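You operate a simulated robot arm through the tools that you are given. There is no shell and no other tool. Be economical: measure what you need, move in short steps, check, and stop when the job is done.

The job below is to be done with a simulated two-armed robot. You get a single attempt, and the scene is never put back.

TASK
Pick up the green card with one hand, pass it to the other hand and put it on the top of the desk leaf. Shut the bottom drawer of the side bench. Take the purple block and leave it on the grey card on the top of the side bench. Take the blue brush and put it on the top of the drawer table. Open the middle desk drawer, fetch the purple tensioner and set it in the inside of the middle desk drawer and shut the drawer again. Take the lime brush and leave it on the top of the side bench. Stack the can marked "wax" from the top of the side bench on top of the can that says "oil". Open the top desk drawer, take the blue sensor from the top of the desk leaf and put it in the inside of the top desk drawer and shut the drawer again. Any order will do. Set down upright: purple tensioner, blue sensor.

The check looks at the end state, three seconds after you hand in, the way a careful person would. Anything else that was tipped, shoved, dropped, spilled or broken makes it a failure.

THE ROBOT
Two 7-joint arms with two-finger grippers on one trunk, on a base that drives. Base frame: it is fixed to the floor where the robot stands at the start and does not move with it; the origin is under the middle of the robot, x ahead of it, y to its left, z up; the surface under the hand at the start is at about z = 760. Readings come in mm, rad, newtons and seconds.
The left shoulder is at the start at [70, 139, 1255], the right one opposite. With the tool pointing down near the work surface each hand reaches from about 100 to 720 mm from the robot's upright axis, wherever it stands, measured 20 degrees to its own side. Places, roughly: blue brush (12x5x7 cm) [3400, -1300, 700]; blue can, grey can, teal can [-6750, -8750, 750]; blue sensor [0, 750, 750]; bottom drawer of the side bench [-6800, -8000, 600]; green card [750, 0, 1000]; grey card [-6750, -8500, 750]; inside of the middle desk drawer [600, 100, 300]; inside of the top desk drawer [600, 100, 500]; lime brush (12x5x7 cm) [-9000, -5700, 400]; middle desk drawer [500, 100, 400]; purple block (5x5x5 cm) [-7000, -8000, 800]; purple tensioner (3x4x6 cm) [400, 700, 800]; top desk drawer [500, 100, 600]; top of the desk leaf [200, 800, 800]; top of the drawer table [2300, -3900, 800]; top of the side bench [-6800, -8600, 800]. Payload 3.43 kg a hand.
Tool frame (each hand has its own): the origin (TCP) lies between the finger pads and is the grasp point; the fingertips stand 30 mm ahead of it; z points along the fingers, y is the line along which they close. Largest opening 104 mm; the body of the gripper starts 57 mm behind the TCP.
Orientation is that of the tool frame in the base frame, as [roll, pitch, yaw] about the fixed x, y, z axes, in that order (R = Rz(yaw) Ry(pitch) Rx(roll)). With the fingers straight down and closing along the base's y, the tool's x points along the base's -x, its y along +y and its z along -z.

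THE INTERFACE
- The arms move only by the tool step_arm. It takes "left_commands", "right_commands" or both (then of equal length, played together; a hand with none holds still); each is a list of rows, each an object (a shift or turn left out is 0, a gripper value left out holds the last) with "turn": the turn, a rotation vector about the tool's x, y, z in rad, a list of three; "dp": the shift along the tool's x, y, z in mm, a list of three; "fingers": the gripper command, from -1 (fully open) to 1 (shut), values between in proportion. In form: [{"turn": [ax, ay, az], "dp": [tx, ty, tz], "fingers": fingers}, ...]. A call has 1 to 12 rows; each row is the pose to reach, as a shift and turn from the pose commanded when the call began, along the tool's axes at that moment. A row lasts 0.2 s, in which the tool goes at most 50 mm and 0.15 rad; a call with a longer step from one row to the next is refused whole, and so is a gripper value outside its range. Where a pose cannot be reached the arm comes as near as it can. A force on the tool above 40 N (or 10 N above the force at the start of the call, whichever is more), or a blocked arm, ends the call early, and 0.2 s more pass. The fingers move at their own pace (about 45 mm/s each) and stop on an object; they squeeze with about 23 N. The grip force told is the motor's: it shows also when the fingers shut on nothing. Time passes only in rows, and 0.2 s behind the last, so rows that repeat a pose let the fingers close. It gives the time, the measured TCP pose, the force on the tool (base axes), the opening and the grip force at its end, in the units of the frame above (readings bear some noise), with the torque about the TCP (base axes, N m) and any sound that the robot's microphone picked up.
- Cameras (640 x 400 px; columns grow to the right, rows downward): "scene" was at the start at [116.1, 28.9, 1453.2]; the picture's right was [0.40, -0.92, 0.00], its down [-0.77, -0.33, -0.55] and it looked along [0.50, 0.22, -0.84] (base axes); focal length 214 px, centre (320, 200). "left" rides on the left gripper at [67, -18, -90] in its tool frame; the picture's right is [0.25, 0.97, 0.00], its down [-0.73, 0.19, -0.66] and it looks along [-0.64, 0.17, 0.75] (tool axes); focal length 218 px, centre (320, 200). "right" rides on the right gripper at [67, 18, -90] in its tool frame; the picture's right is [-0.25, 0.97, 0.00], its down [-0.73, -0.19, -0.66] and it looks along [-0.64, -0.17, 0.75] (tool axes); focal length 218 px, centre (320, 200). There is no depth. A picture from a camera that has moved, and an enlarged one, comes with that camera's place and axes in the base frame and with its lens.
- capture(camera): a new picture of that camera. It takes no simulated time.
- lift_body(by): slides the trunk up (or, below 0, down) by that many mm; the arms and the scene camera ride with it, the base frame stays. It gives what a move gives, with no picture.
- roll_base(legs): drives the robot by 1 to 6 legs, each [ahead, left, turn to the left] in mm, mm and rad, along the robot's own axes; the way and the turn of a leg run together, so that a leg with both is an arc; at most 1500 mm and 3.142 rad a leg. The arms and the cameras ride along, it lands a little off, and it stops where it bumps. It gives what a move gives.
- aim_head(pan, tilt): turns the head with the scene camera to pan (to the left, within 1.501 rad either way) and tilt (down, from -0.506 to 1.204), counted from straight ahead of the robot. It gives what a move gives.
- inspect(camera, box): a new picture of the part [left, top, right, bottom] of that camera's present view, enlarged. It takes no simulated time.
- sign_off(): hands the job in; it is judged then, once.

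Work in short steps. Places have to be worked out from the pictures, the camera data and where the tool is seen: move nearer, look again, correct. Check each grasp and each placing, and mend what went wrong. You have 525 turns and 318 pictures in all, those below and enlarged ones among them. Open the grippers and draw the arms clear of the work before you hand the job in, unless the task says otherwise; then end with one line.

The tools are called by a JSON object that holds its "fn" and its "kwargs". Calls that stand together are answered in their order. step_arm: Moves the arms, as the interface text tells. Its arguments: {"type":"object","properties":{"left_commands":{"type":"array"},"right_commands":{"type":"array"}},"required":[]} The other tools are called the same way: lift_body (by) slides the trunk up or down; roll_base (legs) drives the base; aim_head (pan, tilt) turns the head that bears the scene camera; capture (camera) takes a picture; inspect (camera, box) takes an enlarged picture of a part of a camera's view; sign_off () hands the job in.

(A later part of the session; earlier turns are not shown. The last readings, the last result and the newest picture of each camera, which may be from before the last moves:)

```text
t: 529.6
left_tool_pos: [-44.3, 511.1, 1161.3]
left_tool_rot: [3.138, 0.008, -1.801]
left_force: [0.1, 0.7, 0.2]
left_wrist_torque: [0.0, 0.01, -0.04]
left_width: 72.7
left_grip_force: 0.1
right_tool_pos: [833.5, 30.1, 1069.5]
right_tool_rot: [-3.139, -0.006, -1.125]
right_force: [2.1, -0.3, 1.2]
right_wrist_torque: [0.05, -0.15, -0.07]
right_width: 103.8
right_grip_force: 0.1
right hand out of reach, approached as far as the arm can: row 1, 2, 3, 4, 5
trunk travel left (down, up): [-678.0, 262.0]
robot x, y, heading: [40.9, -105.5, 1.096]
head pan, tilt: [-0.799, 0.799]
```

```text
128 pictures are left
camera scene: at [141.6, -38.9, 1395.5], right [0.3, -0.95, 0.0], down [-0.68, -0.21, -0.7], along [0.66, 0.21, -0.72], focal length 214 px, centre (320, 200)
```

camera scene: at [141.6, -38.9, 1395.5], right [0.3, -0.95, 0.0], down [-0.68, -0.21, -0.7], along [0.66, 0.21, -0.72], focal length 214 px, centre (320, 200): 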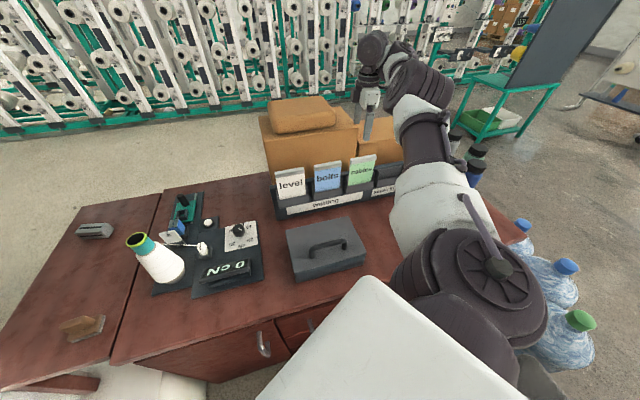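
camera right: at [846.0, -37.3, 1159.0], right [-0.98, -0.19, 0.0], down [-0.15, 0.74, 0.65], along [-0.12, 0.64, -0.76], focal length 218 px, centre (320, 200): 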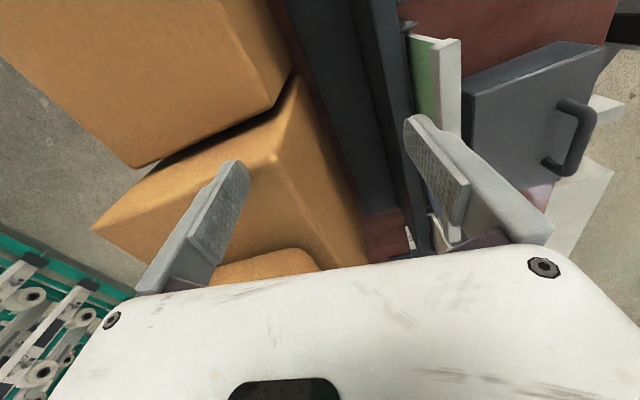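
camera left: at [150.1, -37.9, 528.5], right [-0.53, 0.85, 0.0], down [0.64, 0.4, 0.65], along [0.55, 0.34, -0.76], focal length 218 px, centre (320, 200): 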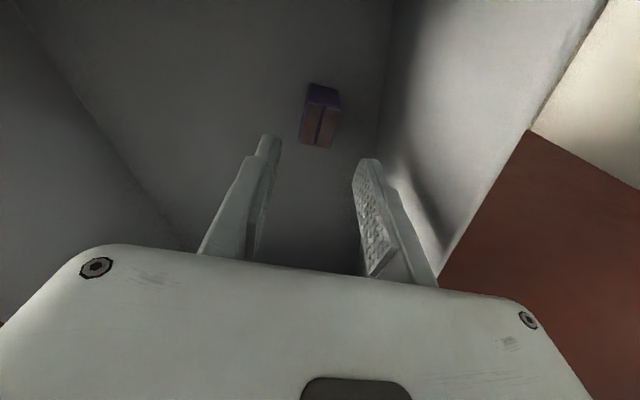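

It ended too far out. Command the remaining shift toward the card.

{"fn": "step_arm", "kwargs": {"right_commands": [{"dp": [0, 0, -25]}, {"dp": [-5, 30, -40]}, {"dp": [-10, 65, -40]}, {"dp": [-15, 101, -40]}, {"dp": [-15, 101, -40]}]}}

{"fn": "capture", "kwargs": {"camera": "right"}}

```text
t: 530.8
left_tool_pos: [-44.1, 511.8, 1161.0]
left_tool_rot: [3.136, 0.009, -1.801]
left_force: [0.2, 1.2, 0.1]
left_wrist_torque: [-0.01, -0.04, -0.01]
left_width: 72.8
left_grip_force: 0.1
right_tool_pos: [834.9, 33.6, 1101.9]
right_tool_rot: [-3.138, -0.006, -1.124]
right_force: [0.4, 0.9, -0.1]
right_wrist_torque: [0.0, 0.0, 0.03]
right_width: 103.7
right_grip_force: 0.0
right hand out of reach, approached as far as the arm can: row 2, 3, 4, 5
trunk travel left (down, up): [-678.0, 262.0]
robot x, y, heading: [36.7, -108.8, 1.1]
head pan, tilt: [-0.799, 0.799]
```

```text
127 pictures are left
camera right: at [847.5, -34.7, 1191.6], right [-0.98, -0.19, 0.0], down [-0.15, 0.74, 0.65], along [-0.12, 0.64, -0.76], focal length 218 px, centre (320, 200)
```

right: 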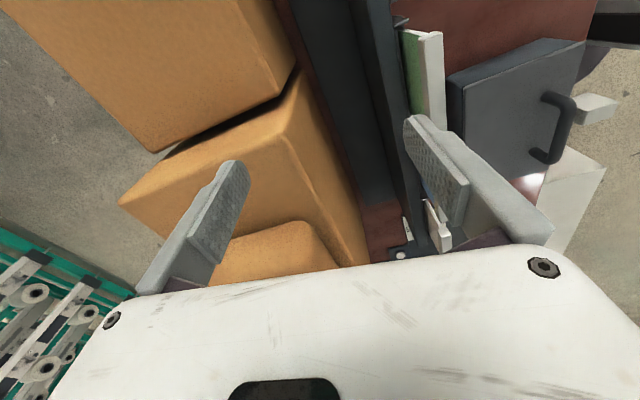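

The wrist yaw limits inward motion, so I simply move the base by the missing offset.

{"fn": "roll_base", "kwargs": {"legs": [[-73, 72, 0]]}}

{"fn": "capture", "kwargs": {"camera": "right"}}

{"fn": "capture", "kwargs": {"camera": "scene"}}

```text
t: 532.0
left_tool_pos: [-138.9, 478.5, 1159.2]
left_tool_rot: [3.138, 0.007, -1.801]
left_force: [0.4, -0.7, 0.1]
left_wrist_torque: [-0.01, 0.01, 0.0]
left_width: 72.5
left_grip_force: 0.1
right_tool_pos: [740.2, -0.3, 1100.1]
right_tool_rot: [-3.141, -0.006, -1.124]
right_force: [-0.3, -0.7, 0.2]
right_wrist_torque: [0.0, -0.01, 0.02]
right_width: 104.0
right_grip_force: 0.0
trunk travel left (down, up): [-678.0, 262.0]
robot x, y, heading: [-59.6, -140.6, 1.105]
head pan, tilt: [-0.799, 0.799]
```

```text
126 pictures are left
camera right: at [752.5, -67.4, 1190.5], right [-0.98, -0.19, 0.0], down [-0.14, 0.74, 0.65], along [-0.12, 0.64, -0.76], focal length 218 px, centre (320, 200)
```

right: 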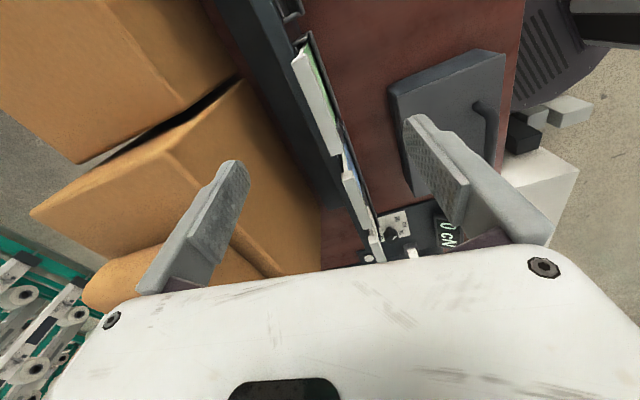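

```text
125 pictures are left
camera scene: at [46.0, -70.2, 1395.1], right [0.3, -0.95, 0.0], down [-0.69, -0.21, -0.7], along [0.66, 0.21, -0.72], focal length 214 px, centre (320, 200)
```

scene: 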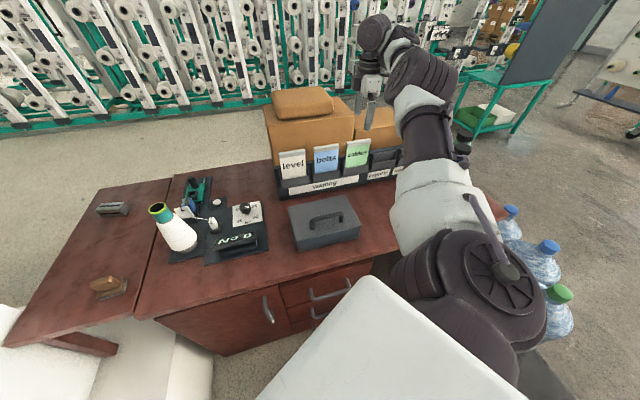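

The hand is right over the green card (centre ≈(740,1), along s). Narrow the fingers to ~45 mm, fine-tune yaw and descend part way.

{"fn": "step_arm", "kwargs": {"right_commands": [{"turn": [0, 0, -0.06], "fingers": 0.12}, {"turn": [0, 0, -0.12], "dp": [0, 0, 20]}, {"turn": [0, 0, -0.12], "dp": [0, 0, 45]}, {"turn": [0, 0, -0.12], "dp": [0, 0, 70]}, {"turn": [0, 0, -0.12], "dp": [0, 0, 70]}]}}

{"fn": "capture", "kwargs": {"camera": "right"}}

```text
t: 533.2
left_tool_pos: [-139.2, 478.6, 1159.6]
left_tool_rot: [3.141, 0.01, -1.802]
left_force: [0.1, 0.9, 0.1]
left_wrist_torque: [0.01, -0.01, -0.01]
left_width: 72.6
left_grip_force: 0.0
right_tool_pos: [737.4, 0.6, 1033.3]
right_tool_rot: [3.141, -0.008, -1.002]
right_force: [0.5, 0.0, -0.5]
right_wrist_torque: [-0.01, 0.01, 0.01]
right_width: 45.9
right_grip_force: 0.1
trunk travel left (down, up): [-678.0, 262.0]
robot x, y, heading: [-60.4, -137.6, 1.106]
head pan, tilt: [-0.799, 0.799]
```

```text
124 pictures are left
camera right: at [758.6, -66.4, 1121.4], right [-0.95, -0.31, 0.0], down [-0.23, 0.72, 0.65], along [-0.2, 0.62, -0.76], focal length 218 px, centre (320, 200)
```

right: 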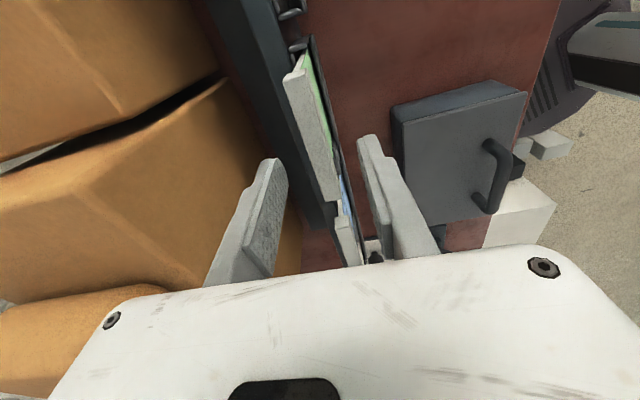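

Check the clearance between the gripper and the boxes from the head camera.

{"fn": "inspect", "kwargs": {"camera": "scene", "box": [260, 60, 420, 200]}}

{"fn": "inspect", "kwargs": {"camera": "right", "box": [180, 40, 460, 280]}}

```text
2.86 times, centred on (340, 130) of scene
camera zoom: at [44.1, -70.6, 1395.4], right [0.3, -0.95, 0.0], down [-0.68, -0.21, -0.7], along [0.67, 0.21, -0.72], focal length 613 px, centre (263, 400)
```

zoom: 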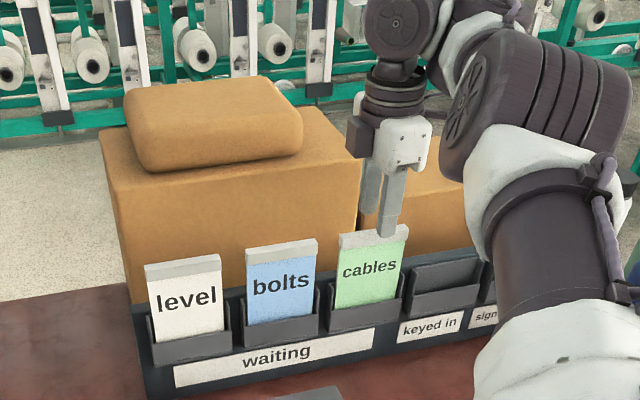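

```text
1.67 times, centred on (320, 160) of right
camera zoom: at [758.6, -66.4, 1121.4], right [-0.95, -0.31, 0.0], down [-0.23, 0.72, 0.65], along [-0.2, 0.62, -0.76], focal length 364 px, centre (320, 267)
```

zoom: 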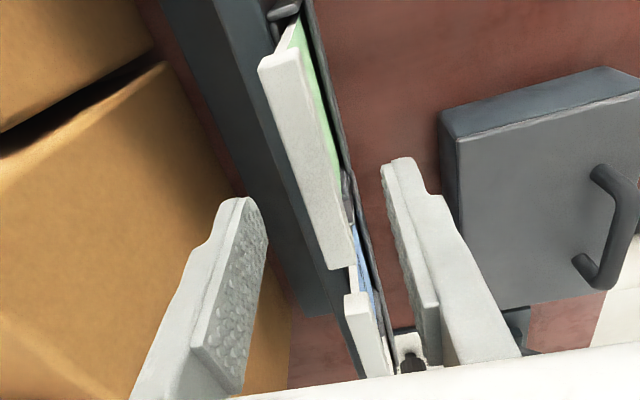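

Tab top is at z≈984, and the box front is ~35–45 mm behind with its top near 1010. I close the fingers to ~28 mm, shift 4 mm back and descend carefully to z≈966.

{"fn": "step_arm", "kwargs": {"right_commands": [{"dp": [0, -2, 0], "fingers": 0.46}, {"dp": [0, -4, 5]}, {"dp": [0, -4, 15]}, {"dp": [0, -4, 25]}]}}

{"fn": "inspect", "kwargs": {"camera": "right", "box": [180, 40, 460, 280]}}

```text
t: 534.2
left_tool_pos: [-139.1, 478.6, 1161.9]
left_tool_rot: [3.138, 0.008, -1.802]
left_force: [-0.2, 0.5, 0.0]
left_wrist_torque: [0.01, 0.02, 0.0]
left_width: 73.1
left_grip_force: 0.0
right_tool_pos: [743.7, 2.6, 1005.6]
right_tool_rot: [-3.141, -0.009, -1.002]
right_force: [-0.3, 1.1, -0.2]
right_wrist_torque: [-0.01, -0.01, -0.01]
right_width: 28.1
right_grip_force: 0.0
trunk travel left (down, up): [-678.0, 262.0]
robot x, y, heading: [-58.9, -137.4, 1.106]
head pan, tilt: [-0.799, 0.799]
```

```text
1.67 times, centred on (320, 160) of right
camera zoom: at [763.7, -64.1, 1095.7], right [-0.95, -0.31, 0.0], down [-0.23, 0.72, 0.65], along [-0.2, 0.62, -0.76], focal length 364 px, centre (320, 267)
```

zoom: 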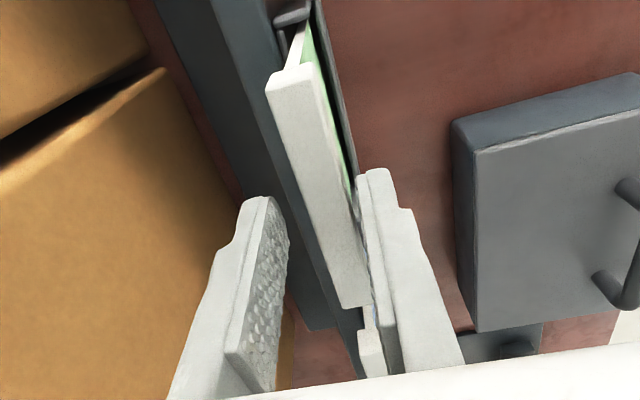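

Tab is between the fingers. Descend 38 mm more and close gently.

{"fn": "step_arm", "kwargs": {"right_commands": [{"dp": [0, 0, 10]}, {"dp": [0, 0, 20]}, {"dp": [0, 0, 30]}, {"dp": [0, 0, 38]}]}}

{"fn": "step_arm", "kwargs": {"right_commands": [{"fingers": 1}, {"fingers": 1}, {"fingers": 1}, {"fingers": 1}]}}

{"fn": "inspect", "kwargs": {"camera": "right", "box": [180, 40, 460, 280]}}

```text
t: 535.2
left_tool_pos: [-139.5, 479.4, 1159.5]
left_tool_rot: [3.138, 0.007, -1.8]
left_force: [-0.2, -0.4, -0.7]
left_wrist_torque: [-0.05, -0.03, 0.01]
left_width: 73.0
left_grip_force: 0.1
right_tool_pos: [743.3, 1.8, 967.5]
right_tool_rot: [3.141, -0.008, -1.003]
right_force: [-0.3, -0.1, 0.8]
right_wrist_torque: [-0.02, -0.01, 0.01]
right_width: 28.1
right_grip_force: 0.2
trunk travel left (down, up): [-678.0, 262.0]
robot x, y, heading: [-59.4, -140.3, 1.106]
head pan, tilt: [-0.799, 0.799]
```

```text
t: 536.2
left_tool_pos: [-139.9, 478.6, 1159.8]
left_tool_rot: [3.139, 0.01, -1.8]
left_force: [0.5, -0.4, -0.8]
left_wrist_torque: [0.01, 0.01, 0.0]
left_width: 73.0
left_grip_force: 0.1
right_tool_pos: [743.2, 1.3, 969.1]
right_tool_rot: [3.14, -0.009, -1.003]
right_force: [-0.2, 0.0, -0.2]
right_wrist_torque: [-0.04, 0.02, 0.03]
right_width: 12.7
right_grip_force: 23.0
trunk travel left (down, up): [-678.0, 262.0]
robot x, y, heading: [-55.2, -140.5, 1.109]
head pan, tilt: [-0.799, 0.799]
```

```text
1.67 times, centred on (320, 160) of right
camera zoom: at [763.3, -64.6, 1058.6], right [-0.95, -0.31, 0.0], down [-0.23, 0.72, 0.65], along [-0.2, 0.62, -0.76], focal length 364 px, centre (320, 267)
```

zoom: 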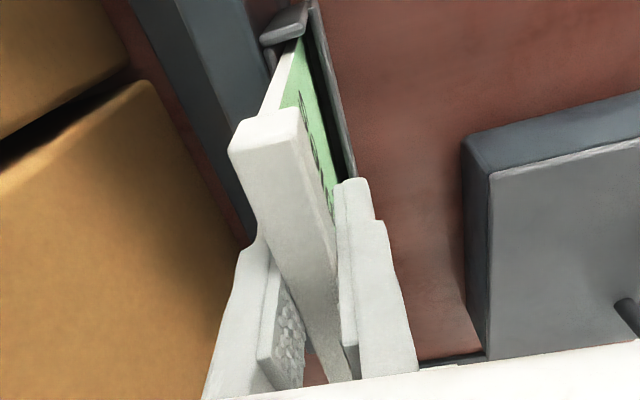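

Gripped on the tab (12.7 mm). Lift the card out of its pocket.

{"fn": "step_arm", "kwargs": {"right_commands": [{"dp": [0, 0, -15]}, {"dp": [0, 0, -30]}, {"dp": [0, 0, -50]}, {"dp": [0, 0, -75]}, {"dp": [0, 0, -100]}, {"dp": [0, 0, -125]}]}}

{"fn": "capture", "kwargs": {"camera": "scene"}}

{"fn": "capture", "kwargs": {"camera": "right"}}

```text
t: 537.6
left_tool_pos: [-140.9, 479.5, 1159.9]
left_tool_rot: [3.14, 0.008, -1.803]
left_force: [-0.5, -0.4, 0.2]
left_wrist_torque: [0.02, -0.01, 0.0]
left_width: 72.6
left_grip_force: 0.0
right_tool_pos: [742.9, 3.4, 1094.3]
right_tool_rot: [3.14, -0.008, -1.003]
right_force: [0.0, 1.4, 0.0]
right_wrist_torque: [-0.02, 0.0, 0.01]
right_width: 12.6
right_grip_force: 23.1
trunk travel left (down, up): [-678.0, 262.0]
robot x, y, heading: [-54.4, -137.5, 1.101]
head pan, tilt: [-0.799, 0.799]
```

```text
119 pictures are left
camera scene: at [43.7, -70.5, 1395.3], right [0.3, -0.95, 0.0], down [-0.68, -0.21, -0.7], along [0.67, 0.21, -0.72], focal length 214 px, centre (320, 200)
```

scene: 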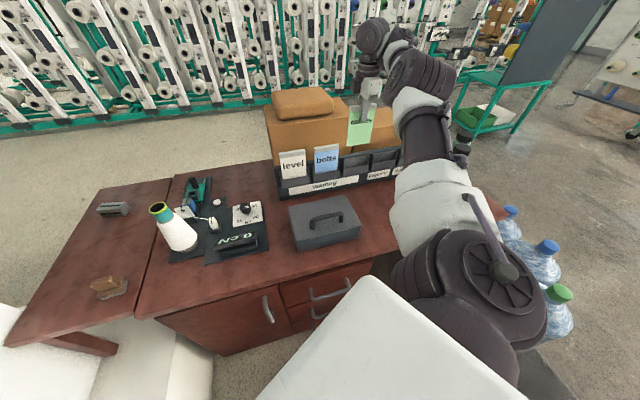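

```text
118 pictures are left
camera right: at [762.0, -63.0, 1184.5], right [-0.95, -0.31, 0.0], down [-0.23, 0.72, 0.65], along [-0.2, 0.62, -0.76], focal length 218 px, centre (320, 200)
```

right: 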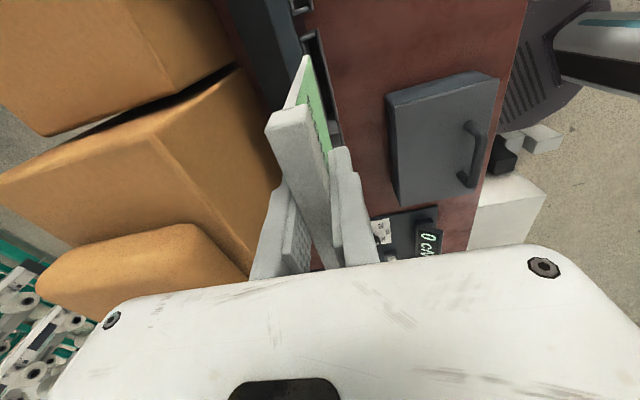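

Card is out. Raise the trunk and bring the right hand back in front with natural yaw.

{"fn": "lift_body", "kwargs": {"by": 200}}

{"fn": "step_arm", "kwargs": {"right_commands": [{"turn": [0, 0, 0.133], "dp": [-29, 22, -3]}, {"turn": [0, 0, 0.267], "dp": [-58, 44, -6]}, {"turn": [0, 0, 0.4], "dp": [-87, 66, -9]}, {"turn": [0, 0, 0.533], "dp": [-116, 88, -13]}, {"turn": [0, 0, 0.667], "dp": [-146, 109, -16]}, {"turn": [0, 0, 0.8], "dp": [-175, 131, -19]}, {"turn": [0, 0, 0.933], "dp": [-204, 153, -22]}, {"turn": [0, 0, 1.067], "dp": [-233, 175, -26]}, {"turn": [0, 0, 1.2], "dp": [-262, 197, -29]}]}}

{"fn": "aim_head", "kwargs": {"pan": -0.2, "tilt": 0.5}}

{"fn": "capture", "kwargs": {"camera": "scene"}}

```text
t: 539.8
left_tool_pos: [-139.5, 479.8, 1359.9]
left_tool_rot: [3.139, 0.009, -1.801]
left_force: [0.8, -0.3, 0.7]
left_wrist_torque: [-0.04, -0.01, 0.01]
left_width: 72.7
left_grip_force: 0.0
right_tool_pos: [742.5, 3.4, 1294.2]
right_tool_rot: [3.14, -0.008, -1.003]
right_force: [0.1, -1.5, 0.5]
right_wrist_torque: [0.0, -0.01, 0.01]
right_width: 12.7
right_grip_force: 24.0
trunk travel left (down, up): [-878.0, 62.0]
robot x, y, heading: [-58.9, -137.7, 1.103]
head pan, tilt: [-0.799, 0.799]
```

```text
t: 541.8
left_tool_pos: [-141.9, 481.8, 1359.0]
left_tool_rot: [-3.141, 0.007, -1.801]
left_force: [0.6, 0.2, 0.1]
left_wrist_torque: [-0.02, -0.01, 0.0]
left_width: 72.6
left_grip_force: 0.1
right_tool_pos: [572.8, 266.2, 1274.7]
right_tool_rot: [-3.132, -0.005, -2.205]
right_force: [0.1, 0.7, 0.6]
right_wrist_torque: [0.0, -0.03, 0.01]
right_width: 12.8
right_grip_force: 23.3
right hand out of reach, approached as far as the arm can: row 1, 2, 3, 4, 5, 6, 7, 8, 9
trunk travel left (down, up): [-878.0, 62.0]
robot x, y, heading: [-60.2, -143.9, 1.105]
head pan, tilt: [-0.799, 0.799]
```

```text
t: 542.8
left_tool_pos: [-138.9, 479.1, 1359.3]
left_tool_rot: [3.138, 0.009, -1.8]
left_force: [0.7, 0.5, 0.2]
left_wrist_torque: [0.0, 0.04, 0.01]
left_width: 72.7
left_grip_force: 0.1
right_tool_pos: [575.4, 263.1, 1273.5]
right_tool_rot: [-3.135, -0.005, -2.202]
right_force: [1.2, -0.1, 0.5]
right_wrist_torque: [-0.01, 0.03, 0.0]
right_width: 12.8
right_grip_force: 22.9
trunk travel left (down, up): [-878.0, 62.0]
robot x, y, heading: [-52.7, -141.3, 1.102]
head pan, tilt: [-0.201, 0.499]
```

```text
117 pictures are left
camera scene: at [24.7, -23.8, 1621.2], right [0.78, -0.62, 0.0], down [-0.3, -0.38, -0.88], along [0.54, 0.69, -0.48], focal length 214 px, centre (320, 200)
```

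scene: 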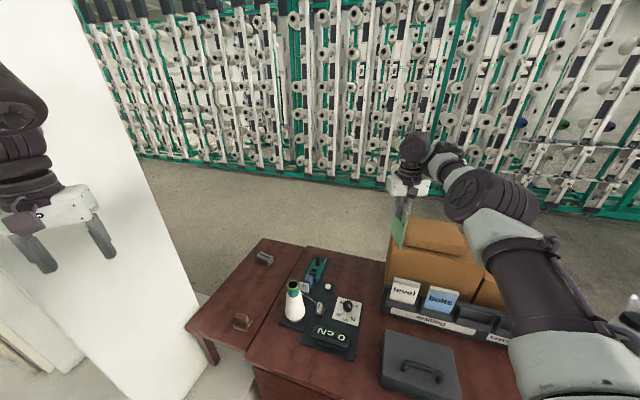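

Now rotate the right hand to point left (card horizontal, reaching toward the left hand) while moving it toward the middle.

{"fn": "step_arm", "kwargs": {"right_commands": [{"turn": [-0.131, 0, 0], "dp": [7, 27, 0]}, {"turn": [-0.262, 0, 0], "dp": [14, 55, 0]}, {"turn": [-0.393, 0, 0], "dp": [21, 82, 0]}, {"turn": [-0.523, 0, 0], "dp": [28, 109, 0]}, {"turn": [-0.654, 0, 0], "dp": [35, 137, 0]}, {"turn": [-0.785, 0, 0], "dp": [42, 164, 0]}, {"turn": [-0.916, 0, 0], "dp": [48, 191, 0]}, {"turn": [-1.047, 0, 0], "dp": [55, 219, 0]}, {"turn": [-1.178, 0, 0], "dp": [62, 246, 0]}, {"turn": [-1.309, 0, 0], "dp": [69, 273, 0]}, {"turn": [-1.44, 0, 0], "dp": [76, 300, 0]}, {"turn": [-1.57, 0, 0], "dp": [83, 328, 0]}]}}

{"fn": "aim_head", "kwargs": {"pan": 0.1, "tilt": 0.4}}

{"fn": "capture", "kwargs": {"camera": "scene"}}

```text
t: 545.4
left_tool_pos: [-143.5, 481.6, 1359.9]
left_tool_rot: [-3.14, 0.007, -1.802]
left_force: [-1.1, -0.4, -0.2]
left_wrist_torque: [-0.03, -0.01, 0.01]
left_width: 72.9
left_grip_force: 0.1
right_tool_pos: [328.6, 417.7, 1225.7]
right_tool_rot: [1.654, -0.003, -2.201]
right_force: [-1.0, 0.1, -0.6]
right_wrist_torque: [0.0, 0.0, -0.01]
right_width: 12.9
right_grip_force: 23.5
right hand out of reach, approached as far as the arm can: row 1, 2, 3, 4, 5, 6, 7, 8, 9, 10, 11, 12
trunk travel left (down, up): [-878.0, 62.0]
robot x, y, heading: [-60.9, -142.3, 1.105]
head pan, tilt: [-0.201, 0.499]
```

```text
t: 546.2
left_tool_pos: [-140.2, 480.3, 1360.7]
left_tool_rot: [3.141, 0.009, -1.802]
left_force: [-0.9, -0.3, 0.5]
left_wrist_torque: [-0.04, 0.02, 0.02]
left_width: 72.8
left_grip_force: 0.1
right_tool_pos: [330.4, 417.3, 1224.8]
right_tool_rot: [1.654, -0.004, -2.2]
right_force: [0.4, -0.5, -0.9]
right_wrist_torque: [-0.03, -0.03, 0.0]
right_width: 12.9
right_grip_force: 23.2
trunk travel left (down, up): [-878.0, 62.0]
robot x, y, heading: [-57.7, -139.3, 1.099]
head pan, tilt: [0.099, 0.4]
```

```text
116 pictures are left
camera scene: at [0.5, -7.6, 1630.4], right [0.93, -0.36, 0.0], down [-0.14, -0.36, -0.92], along [0.33, 0.86, -0.39], focal length 214 px, centre (320, 200)
```

scene: 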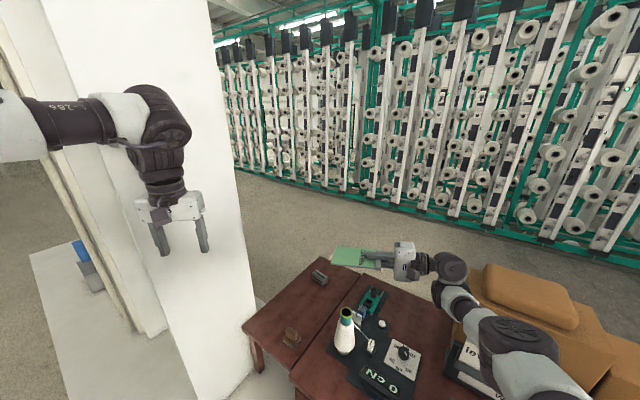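

The card is now horizontal, offered to the left. Rotate the left hand to point right and bring it level with the card at a stand-off.

{"fn": "step_arm", "kwargs": {"left_commands": [{"turn": [0.131, 0, 0], "dp": [-13, -18, 11]}, {"turn": [0.262, 0, 0], "dp": [-26, -37, 22]}, {"turn": [0.393, 0, 0], "dp": [-40, -56, 34]}, {"turn": [0.523, 0, 0], "dp": [-53, -75, 45]}, {"turn": [0.654, 0, 0], "dp": [-66, -94, 56]}, {"turn": [0.785, 0, 0], "dp": [-80, -112, 68]}, {"turn": [0.916, 0, 0], "dp": [-93, -130, 79]}, {"turn": [1.047, 0, 0], "dp": [-106, -149, 90]}, {"turn": [1.178, 0, 0], "dp": [-119, -168, 101]}, {"turn": [1.309, 0, 0], "dp": [-132, -187, 112]}, {"turn": [1.44, 0, 0], "dp": [-146, -206, 124]}, {"turn": [1.57, 0, 0], "dp": [-159, -225, 135]}]}}

{"fn": "capture", "kwargs": {"camera": "scene"}}

{"fn": "capture", "kwargs": {"camera": "left"}}

```text
t: 548.8
left_tool_pos: [23.2, 373.5, 1290.3]
left_tool_rot: [-1.604, 0.058, -1.777]
left_force: [0.3, 0.0, 0.7]
left_wrist_torque: [-0.01, -0.02, 0.03]
left_width: 73.0
left_grip_force: 0.0
left hand out of reach, approached as far as the arm can: row 8, 9, 10, 11, 12
right_tool_pos: [331.0, 415.5, 1223.8]
right_tool_rot: [1.651, -0.005, -2.201]
right_force: [0.2, -0.5, 0.3]
right_wrist_torque: [0.0, 0.0, 0.02]
right_width: 12.9
right_grip_force: 23.0
trunk travel left (down, up): [-878.0, 62.0]
robot x, y, heading: [-54.2, -139.7, 1.099]
head pan, tilt: [0.099, 0.4]
```

```text
115 pictures are left
camera scene: at [2.3, -9.4, 1630.5], right [0.93, -0.36, 0.0], down [-0.14, -0.36, -0.92], along [0.33, 0.86, -0.39], focal length 214 px, centre (320, 200)
```

scene: 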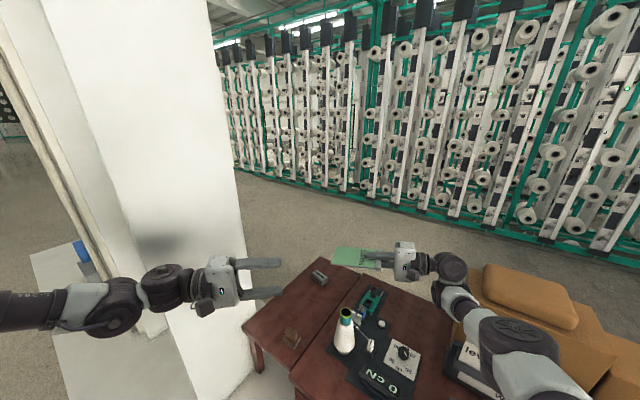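

```text
114 pictures are left
camera left: at [-79.1, 325.4, 1307.3], right [-0.07, -0.19, -0.98], down [-0.5, 0.86, -0.13], along [0.86, 0.48, -0.15], focal length 218 px, centre (320, 200)
```

left: 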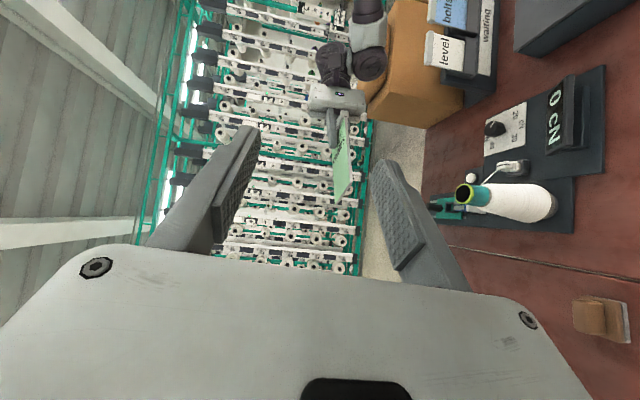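

Left and right are at different depth; bring them together: right back 90 mm, left forward 90 mm and down 65 mm.

{"fn": "step_arm", "kwargs": {"left_commands": [{"dp": [-22, 16, 0]}, {"dp": [-45, 32, 0]}, {"dp": [-68, 49, 0]}, {"dp": [-90, 65, 0]}], "right_commands": [{"dp": [22, 0, 0]}, {"dp": [45, 0, 0]}, {"dp": [68, 0, 0]}, {"dp": [90, 0, 0]}]}}

{"fn": "capture", "kwargs": {"camera": "left"}}

```text
t: 549.8
left_tool_pos: [14.3, 380.8, 1266.0]
left_tool_rot: [-1.604, 0.061, -1.776]
left_force: [-0.4, 0.4, -0.4]
left_wrist_torque: [0.02, 0.03, 0.01]
left_width: 72.8
left_grip_force: 0.0
left hand out of reach, approached as far as the arm can: row 1, 2, 3, 4
right_tool_pos: [331.5, 416.9, 1223.0]
right_tool_rot: [1.653, -0.004, -2.204]
right_force: [-0.1, -0.9, 0.0]
right_wrist_torque: [0.01, 0.02, 0.01]
right_width: 12.9
right_grip_force: 23.2
right hand out of reach, approached as far as the arm can: row 1, 2, 3, 4
trunk travel left (down, up): [-878.0, 62.0]
robot x, y, heading: [-58.8, -135.6, 1.103]
head pan, tilt: [0.099, 0.4]
```

```text
113 pictures are left
camera left: at [-87.0, 332.4, 1284.1], right [-0.07, -0.18, -0.98], down [-0.5, 0.86, -0.12], along [0.86, 0.48, -0.15], focal length 218 px, centre (320, 200)
```

left: 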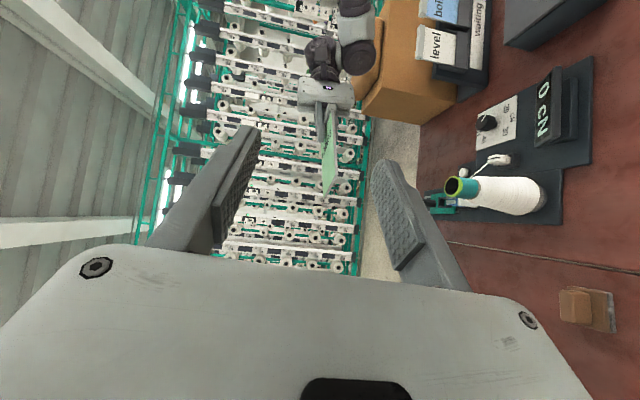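

Since both grippers close vertically, the left may approach diagonally: turn it toward forward-right and move in.

{"fn": "step_arm", "kwargs": {"left_commands": [{"turn": [0, -0.08, 0], "dp": [-10, 6, 19]}, {"turn": [0, -0.16, 0], "dp": [-20, 11, 38]}, {"turn": [0, -0.24, 0], "dp": [-31, 17, 57]}, {"turn": [0, -0.33, 0], "dp": [-41, 22, 76]}, {"turn": [0, -0.41, 0], "dp": [-51, 28, 95]}, {"turn": [0, -0.49, 0], "dp": [-61, 33, 115]}, {"turn": [0, -0.57, 0], "dp": [-72, 39, 134]}, {"turn": [0, -0.66, 0], "dp": [-82, 44, 153]}, {"turn": [0, -0.66, 0], "dp": [-92, 50, 172]}]}}

{"fn": "capture", "kwargs": {"camera": "left"}}

{"fn": "capture", "kwargs": {"camera": "scene"}}

```text
t: 551.8
left_tool_pos: [136.2, 441.1, 1299.0]
left_tool_rot: [-1.563, 0.065, -1.115]
left_force: [-0.5, -0.2, 0.4]
left_wrist_torque: [0.0, -0.01, -0.02]
left_width: 72.9
left_grip_force: 0.0
left hand out of reach, approached as far as the arm can: row 3, 4, 5, 6, 7, 8, 9
right_tool_pos: [330.8, 416.5, 1224.2]
right_tool_rot: [1.653, -0.004, -2.203]
right_force: [0.3, 0.9, -0.6]
right_wrist_torque: [0.0, 0.0, 0.03]
right_width: 13.0
right_grip_force: 23.0
trunk travel left (down, up): [-878.0, 62.0]
robot x, y, heading: [-54.3, -141.3, 1.104]
head pan, tilt: [0.099, 0.4]
```

```text
112 pictures are left
camera left: at [85.4, 339.9, 1311.3], right [0.09, -0.17, -0.98], down [-0.91, 0.38, -0.15], along [0.4, 0.91, -0.12], focal length 218 px, centre (320, 200)
```

left: 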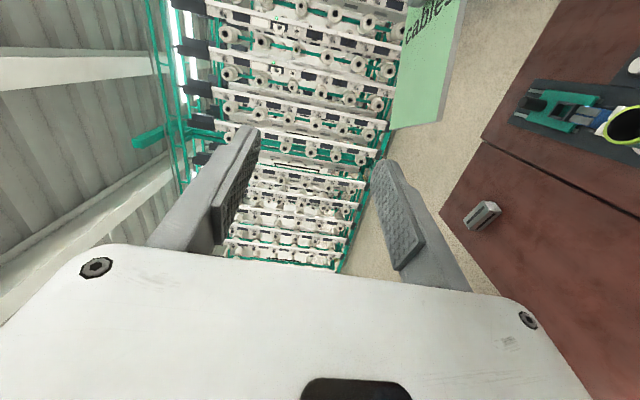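

```text
111 pictures are left
camera scene: at [0.7, -8.0, 1630.4], right [0.93, -0.36, 0.0], down [-0.14, -0.36, -0.92], along [0.33, 0.86, -0.39], focal length 214 px, centre (320, 200)
```

scene: 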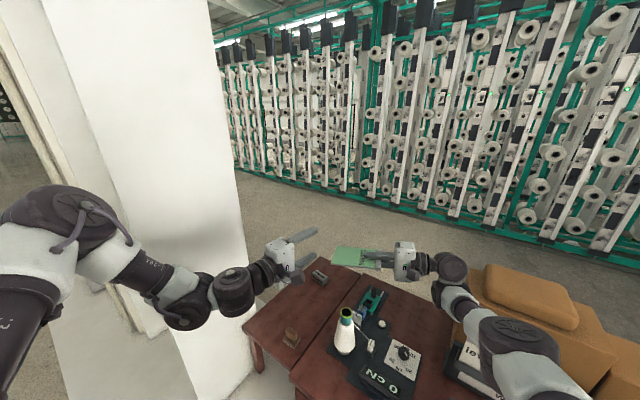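

Nearly there: the left is ~80 mm too high. Raise the right hand 80 mm and reach it 40 mm further left.

{"fn": "step_arm", "kwargs": {"right_commands": [{"dp": [0, 20, 10]}, {"dp": [0, 40, 20]}, {"dp": [0, 60, 30]}, {"dp": [0, 80, 40]}]}}

{"fn": "capture", "kwargs": {"camera": "left"}}

```text
t: 552.8
left_tool_pos: [136.2, 441.6, 1299.6]
left_tool_rot: [-1.562, 0.067, -1.117]
left_force: [-0.2, -0.2, 0.1]
left_wrist_torque: [0.0, -0.03, -0.02]
left_width: 72.9
left_grip_force: 0.0
right_tool_pos: [310.4, 443.3, 1277.9]
right_tool_rot: [1.652, -0.004, -2.2]
right_force: [-0.7, 0.8, -1.2]
right_wrist_torque: [-0.01, 0.01, -0.01]
right_width: 12.9
right_grip_force: 22.7
right hand out of reach, approached as far as the arm can: row 1, 2, 3, 4
trunk travel left (down, up): [-878.0, 62.0]
robot x, y, heading: [-60.2, -143.0, 1.102]
head pan, tilt: [0.099, 0.4]
```

```text
110 pictures are left
camera left: at [84.9, 340.0, 1311.2], right [0.09, -0.17, -0.98], down [-0.91, 0.38, -0.15], along [0.4, 0.91, -0.12], focal length 218 px, centre (320, 200)
```

left: 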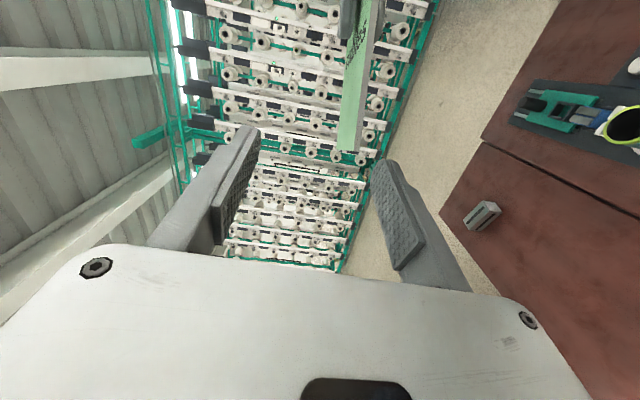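

Card is now ~29 mm below the left hand's axis and ~118 mm ahead. Lower the left by 29 and advance half way.

{"fn": "step_arm", "kwargs": {"left_commands": [{"dp": [0, 15, 0]}, {"dp": [0, 29, 10]}, {"dp": [0, 29, 35]}, {"dp": [0, 29, 55]}]}}

{"fn": "capture", "kwargs": {"camera": "left"}}

```text
t: 553.8
left_tool_pos: [133.2, 442.2, 1295.5]
left_tool_rot: [-1.564, 0.067, -1.116]
left_force: [0.3, -0.1, 0.4]
left_wrist_torque: [0.0, -0.02, 0.0]
left_width: 72.8
left_grip_force: 0.1
left hand out of reach, approached as far as the arm can: row 1, 2, 3, 4
right_tool_pos: [311.9, 442.9, 1277.7]
right_tool_rot: [1.654, -0.003, -2.2]
right_force: [-0.2, -0.6, -0.4]
right_wrist_torque: [-0.02, -0.03, 0.02]
right_width: 12.8
right_grip_force: 22.6
trunk travel left (down, up): [-878.0, 62.0]
robot x, y, heading: [-61.9, -142.0, 1.1]
head pan, tilt: [0.099, 0.4]
```

```text
109 pictures are left
camera left: at [81.9, 342.2, 1309.0], right [0.09, -0.17, -0.98], down [-0.91, 0.38, -0.15], along [0.4, 0.91, -0.12], focal length 218 px, centre (320, 200)
```

left: 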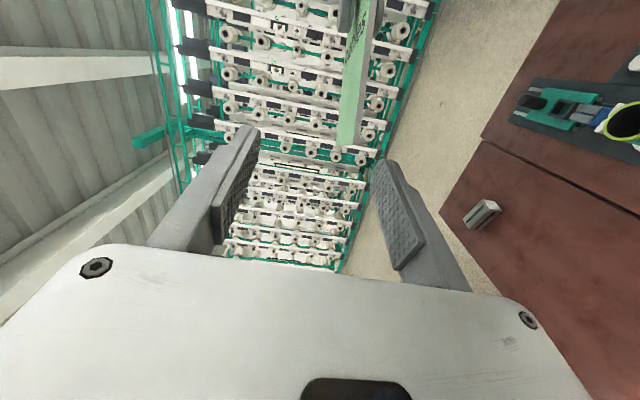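

The left is at its limit; bring the right to it: yaw the right hand so the card points back toward the left hand, and push it 60 mm that way, 20 mm up.

{"fn": "step_arm", "kwargs": {"right_commands": [{"turn": [0, 0.12, 0], "dp": [7, 4, 10]}, {"turn": [0, 0.24, 0], "dp": [14, 8, 20]}, {"turn": [0, 0.36, 0], "dp": [20, 12, 30]}, {"turn": [0, 0.48, 0], "dp": [27, 16, 40]}, {"turn": [0, 0.6, 0], "dp": [34, 20, 49]}], "left_commands": [{"turn": [-0.05, 0, 0]}, {"turn": [-0.1, 0, 0]}, {"turn": [-0.15, 0, 0]}, {"turn": [-0.2, 0, 0]}, {"turn": [-0.2, 0, 0]}]}}

{"fn": "capture", "kwargs": {"camera": "left"}}

{"fn": "capture", "kwargs": {"camera": "scene"}}

```text
t: 555.0
left_tool_pos: [113.7, 399.8, 1261.1]
left_tool_rot: [-1.759, 0.07, -1.114]
left_force: [-0.2, -0.7, 1.7]
left_wrist_torque: [-0.02, -0.04, 0.05]
left_width: 73.2
left_grip_force: 0.5
left hand out of reach, approached as far as the arm can: row 1, 2, 3, 4, 5
right_tool_pos: [250.6, 417.1, 1297.5]
right_tool_rot: [1.636, -0.047, -1.606]
right_force: [0.6, -0.5, -0.7]
right_wrist_torque: [-0.02, -0.12, -0.01]
right_width: 13.0
right_grip_force: 23.4
right hand out of reach, approached as far as the arm can: row 4, 5
trunk travel left (down, up): [-878.0, 62.0]
robot x, y, heading: [-58.3, -139.3, 1.101]
head pan, tilt: [0.099, 0.4]
```

```text
108 pictures are left
camera left: at [67.4, 298.5, 1291.5], right [-0.08, -0.25, -0.97], down [-0.93, 0.36, -0.01], along [0.35, 0.9, -0.26], focal length 218 px, centre (320, 200)
```

left: 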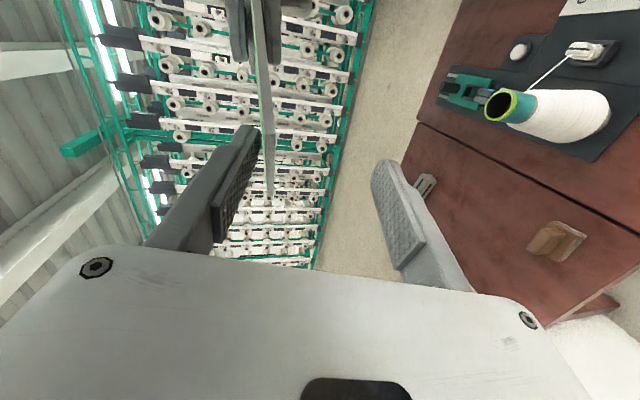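

```text
107 pictures are left
camera scene: at [1.3, -9.1, 1630.5], right [0.93, -0.36, 0.0], down [-0.14, -0.36, -0.92], along [0.33, 0.86, -0.39], focal length 214 px, centre (320, 200)
```

scene: 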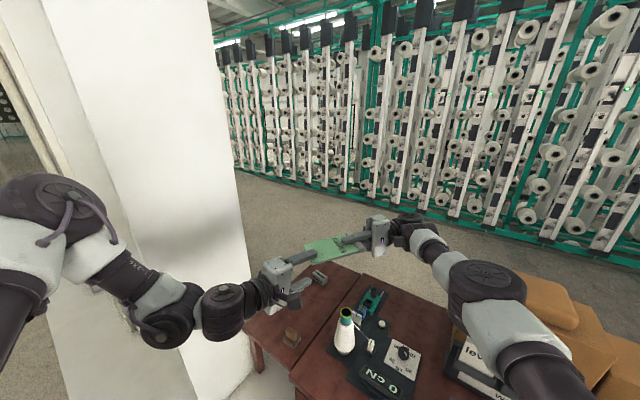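

The card end is already between the left fingers' planes. Undo the left's tilt so it comes up level with the card.

{"fn": "step_arm", "kwargs": {"left_commands": [{"turn": [0.07, 0, 0], "dp": [-8, -12, 5]}, {"turn": [0.14, 0, 0], "dp": [-20, -26, 15]}, {"turn": [0.2, 0, 0], "dp": [-32, -40, 28]}]}}

{"fn": "capture", "kwargs": {"camera": "left"}}

```text
t: 555.8
left_tool_pos: [135.0, 440.6, 1296.4]
left_tool_rot: [-1.56, 0.067, -1.118]
left_force: [-0.5, 0.1, 0.0]
left_wrist_torque: [-0.02, 0.02, -0.03]
left_width: 72.9
left_grip_force: 0.1
right_tool_pos: [253.3, 418.7, 1295.7]
right_tool_rot: [1.635, -0.05, -1.607]
right_force: [0.6, 0.9, 0.2]
right_wrist_torque: [0.0, 0.0, 0.0]
right_width: 13.0
right_grip_force: 22.7
trunk travel left (down, up): [-878.0, 62.0]
robot x, y, heading: [-52.8, -139.0, 1.106]
head pan, tilt: [0.099, 0.4]
```

```text
106 pictures are left
camera left: at [83.8, 340.7, 1309.4], right [0.09, -0.17, -0.98], down [-0.91, 0.38, -0.15], along [0.4, 0.91, -0.12], focal length 218 px, centre (320, 200)
```

left: 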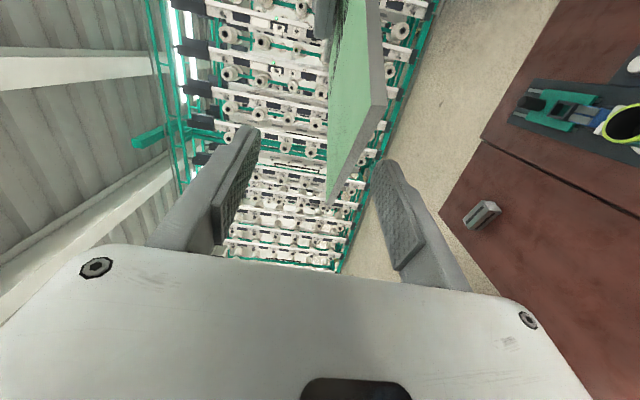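

Shift the right hand so more of the card comes between the left fingers: 25 mm toward it, 30 mm across, 8 mm up.

{"fn": "step_arm", "kwargs": {"right_commands": [{"dp": [-10, 3, 8]}, {"dp": [-20, 6, 16]}, {"dp": [-30, 8, 25]}, {"dp": [-30, 8, 25]}]}}

{"fn": "capture", "kwargs": {"camera": "left"}}

```text
t: 556.8
left_tool_pos: [131.8, 441.9, 1296.8]
left_tool_rot: [-1.562, 0.064, -1.117]
left_force: [0.5, 0.1, 0.5]
left_wrist_torque: [0.0, 0.0, -0.01]
left_width: 72.8
left_grip_force: 0.1
right_tool_pos: [227.8, 432.2, 1298.8]
right_tool_rot: [1.638, -0.047, -1.613]
right_force: [-0.5, -0.5, 0.7]
right_wrist_torque: [-0.03, 0.0, 0.02]
right_width: 12.9
right_grip_force: 22.7
right hand out of reach, approached as far as the arm can: row 1, 2, 3, 4
trunk travel left (down, up): [-878.0, 62.0]
robot x, y, heading: [-57.0, -140.5, 1.099]
head pan, tilt: [0.099, 0.4]
```

```text
105 pictures are left
camera left: at [80.6, 340.5, 1309.7], right [0.09, -0.17, -0.98], down [-0.91, 0.38, -0.15], along [0.4, 0.91, -0.12], focal length 218 px, centre (320, 200)
```

left: 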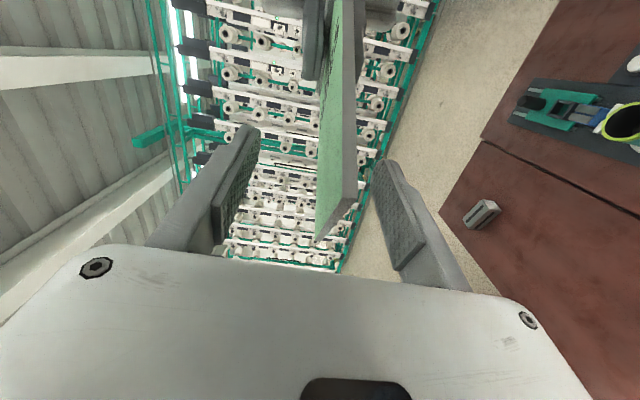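

The card now overlaps the left fingers, ~10 mm below their centre. Nudge the right up 8 mm, then close the left gripper.

{"fn": "step_arm", "kwargs": {"right_commands": [{"dp": [0, 5, 0]}, {"dp": [0, 10, 0]}], "left_commands": [{"dp": [0, 0, 0]}, {"dp": [0, 0, 0]}]}}

{"fn": "step_arm", "kwargs": {"left_commands": [{"fingers": 0.5}, {"fingers": 0.5}, {"fingers": 1}, {"fingers": 1}, {"fingers": 1}, {"fingers": 1}]}}

{"fn": "capture", "kwargs": {"camera": "left"}}

```text
t: 557.4
left_tool_pos: [131.7, 441.3, 1296.7]
left_tool_rot: [-1.563, 0.065, -1.116]
left_force: [0.3, 0.3, -0.8]
left_wrist_torque: [-0.01, -0.02, 0.02]
left_width: 72.8
left_grip_force: 0.0
right_tool_pos: [226.7, 430.7, 1310.1]
right_tool_rot: [1.636, -0.048, -1.606]
right_force: [-0.4, 0.1, 0.1]
right_wrist_torque: [0.05, -0.03, 0.04]
right_width: 12.9
right_grip_force: 22.9
trunk travel left (down, up): [-878.0, 62.0]
robot x, y, heading: [-58.3, -140.2, 1.102]
head pan, tilt: [0.099, 0.4]
```

```text
t: 558.8
left_tool_pos: [133.3, 441.8, 1298.6]
left_tool_rot: [-1.557, 0.064, -1.118]
left_force: [5.0, 1.7, 13.3]
left_wrist_torque: [-0.1, -1.11, 0.13]
left_width: 7.4
left_grip_force: 22.9
right_tool_pos: [227.0, 432.0, 1308.6]
right_tool_rot: [1.634, -0.049, -1.605]
right_force: [-5.0, -1.6, -14.0]
right_wrist_torque: [-0.09, -0.1, 0.06]
right_width: 12.9
right_grip_force: 22.9
trunk travel left (down, up): [-878.0, 62.0]
robot x, y, heading: [-57.7, -140.3, 1.103]
head pan, tilt: [0.099, 0.4]
```

```text
104 pictures are left
camera left: at [81.5, 340.6, 1311.3], right [0.1, -0.17, -0.98], down [-0.91, 0.38, -0.15], along [0.4, 0.91, -0.11], focal length 218 px, centre (320, 200)
```

left: 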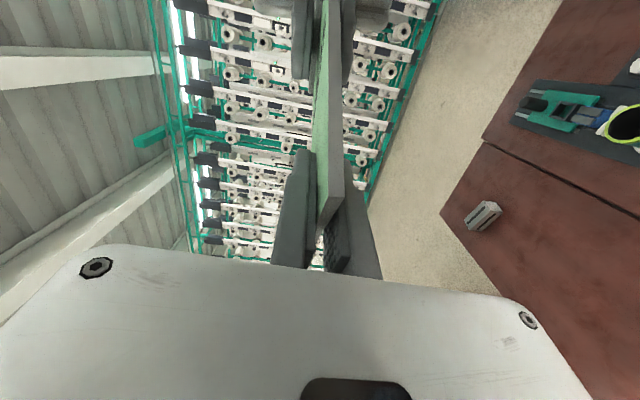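

The left holds the card (7.4 mm). Open the right and withdraw it.

{"fn": "step_arm", "kwargs": {"right_commands": [{"fingers": 0.2}, {"fingers": 0.2}, {"fingers": 0.2}, {"dp": [0, 0, -20]}, {"dp": [0, 0, -50]}, {"dp": [0, 0, -90]}, {"dp": [0, 0, -130]}]}}

{"fn": "capture", "kwargs": {"camera": "left"}}

{"fn": "capture", "kwargs": {"camera": "scene"}}

```text
t: 560.4
left_tool_pos: [133.1, 442.1, 1296.5]
left_tool_rot: [-1.561, 0.065, -1.118]
left_force: [-1.0, -2.3, 4.8]
left_wrist_torque: [-0.22, -0.6, -0.29]
left_width: 6.1
left_grip_force: 22.9
right_tool_pos: [251.8, 420.1, 1311.5]
right_tool_rot: [1.635, -0.046, -1.606]
right_force: [0.8, 2.1, -5.2]
right_wrist_torque: [0.12, -0.02, -0.03]
right_width: 44.6
right_grip_force: 2.9
right hand out of reach, approached as far as the arm can: row 4, 5, 6, 7
trunk travel left (down, up): [-878.0, 62.0]
robot x, y, heading: [-55.5, -141.5, 1.107]
head pan, tilt: [0.099, 0.4]
```

```text
103 pictures are left
camera left: at [81.6, 340.3, 1309.8], right [0.09, -0.17, -0.98], down [-0.91, 0.38, -0.15], along [0.4, 0.91, -0.12], focal length 218 px, centre (320, 200)
```

left: 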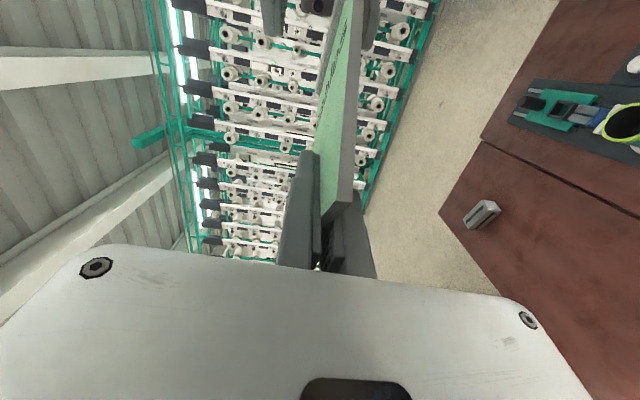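

```text
102 pictures are left
camera scene: at [1.5, -8.2, 1630.4], right [0.93, -0.36, 0.0], down [-0.14, -0.36, -0.92], along [0.33, 0.86, -0.39], focal length 214 px, centre (320, 200)
```

scene: 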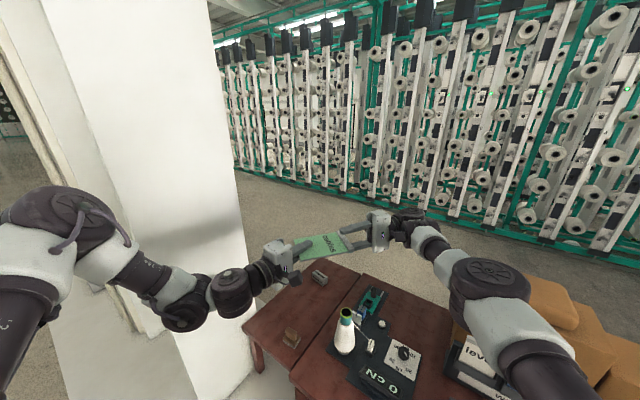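

Open the right fully (vertical clearance) and swing it back out the way it came.

{"fn": "step_arm", "kwargs": {"right_commands": [{"fingers": -1}, {"fingers": -1}, {"fingers": -1}, {"turn": [0, -0.12, 0], "dp": [3, 0, -30]}, {"turn": [0, -0.24, 0], "dp": [6, 0, -60]}, {"turn": [0, -0.36, 0], "dp": [9, 0, -90]}, {"turn": [0, -0.48, 0], "dp": [12, 0, -120]}, {"turn": [0, -0.6, 0], "dp": [15, 0, -148]}]}}

{"fn": "capture", "kwargs": {"camera": "scene"}}

```text
t: 562.2
left_tool_pos: [133.4, 441.4, 1297.4]
left_tool_rot: [-1.562, 0.066, -1.117]
left_force: [0.8, -0.7, -0.4]
left_wrist_torque: [-0.01, 0.01, 0.03]
left_width: 6.1
left_grip_force: 22.9
right_tool_pos: [400.2, 398.0, 1321.4]
right_tool_rot: [1.651, -0.002, -2.202]
right_force: [0.2, -0.1, 0.1]
right_wrist_torque: [0.0, 0.01, 0.0]
right_width: 104.1
right_grip_force: 0.1
trunk travel left (down, up): [-878.0, 62.0]
robot x, y, heading: [-59.3, -140.9, 1.101]
head pan, tilt: [0.099, 0.4]
```

```text
101 pictures are left
camera scene: at [2.6, -9.3, 1630.5], right [0.93, -0.36, 0.0], down [-0.14, -0.36, -0.92], along [0.33, 0.86, -0.39], focal length 214 px, centre (320, 200)
```

scene: 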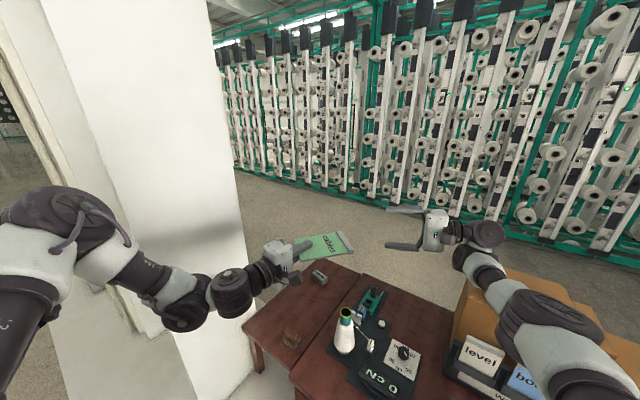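

Handover succeeded. Return the right hand to its natural down pose to the right.

{"fn": "step_arm", "kwargs": {"right_commands": [{"turn": [0.131, 0, 0], "dp": [0, 4, -20]}, {"turn": [0.262, 0, 0], "dp": [0, 8, -40]}, {"turn": [0.393, 0, 0], "dp": [0, 12, -60]}, {"turn": [0.523, 0, 0], "dp": [0, 16, -80]}, {"turn": [0.654, 0, 0], "dp": [0, 20, -100]}, {"turn": [0.785, 0, 0], "dp": [0, 24, -120]}, {"turn": [0.916, 0, 0], "dp": [0, 28, -140]}, {"turn": [1.047, 0, 0], "dp": [0, 32, -160]}, {"turn": [1.178, 0, 0], "dp": [0, 36, -180]}, {"turn": [1.309, 0, 0], "dp": [0, 40, -195]}, {"turn": [1.44, 0, 0], "dp": [0, 40, -210]}, {"turn": [1.57, 0, 0], "dp": [0, 40, -220]}]}}

{"fn": "capture", "kwargs": {"camera": "scene"}}

```text
t: 564.8
left_tool_pos: [132.0, 442.6, 1297.2]
left_tool_rot: [-1.561, 0.066, -1.118]
left_force: [1.2, 0.1, -0.6]
left_wrist_torque: [-0.03, 0.01, -0.02]
left_width: 6.0
left_grip_force: 23.3
right_tool_pos: [574.0, 273.2, 1379.6]
right_tool_rot: [-3.06, -0.003, -2.203]
right_force: [-0.5, 0.3, 0.4]
right_wrist_torque: [0.01, -0.02, -0.01]
right_width: 104.1
right_grip_force: 0.0
trunk travel left (down, up): [-878.0, 62.0]
robot x, y, heading: [-53.8, -142.6, 1.105]
head pan, tilt: [0.099, 0.4]
```

```text
100 pictures are left
camera scene: at [0.3, -7.5, 1630.4], right [0.93, -0.36, 0.0], down [-0.14, -0.36, -0.92], along [0.33, 0.86, -0.39], focal length 214 px, centre (320, 200)
```

scene: 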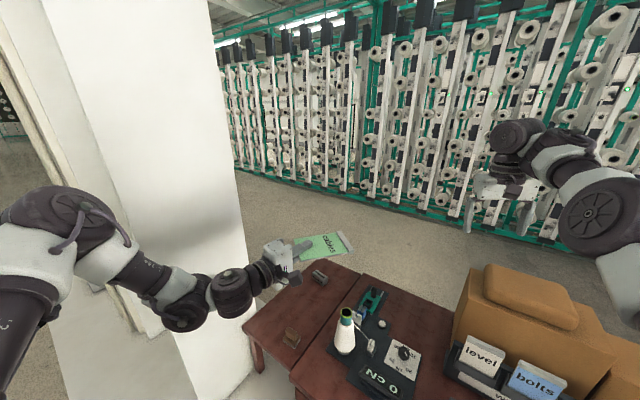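

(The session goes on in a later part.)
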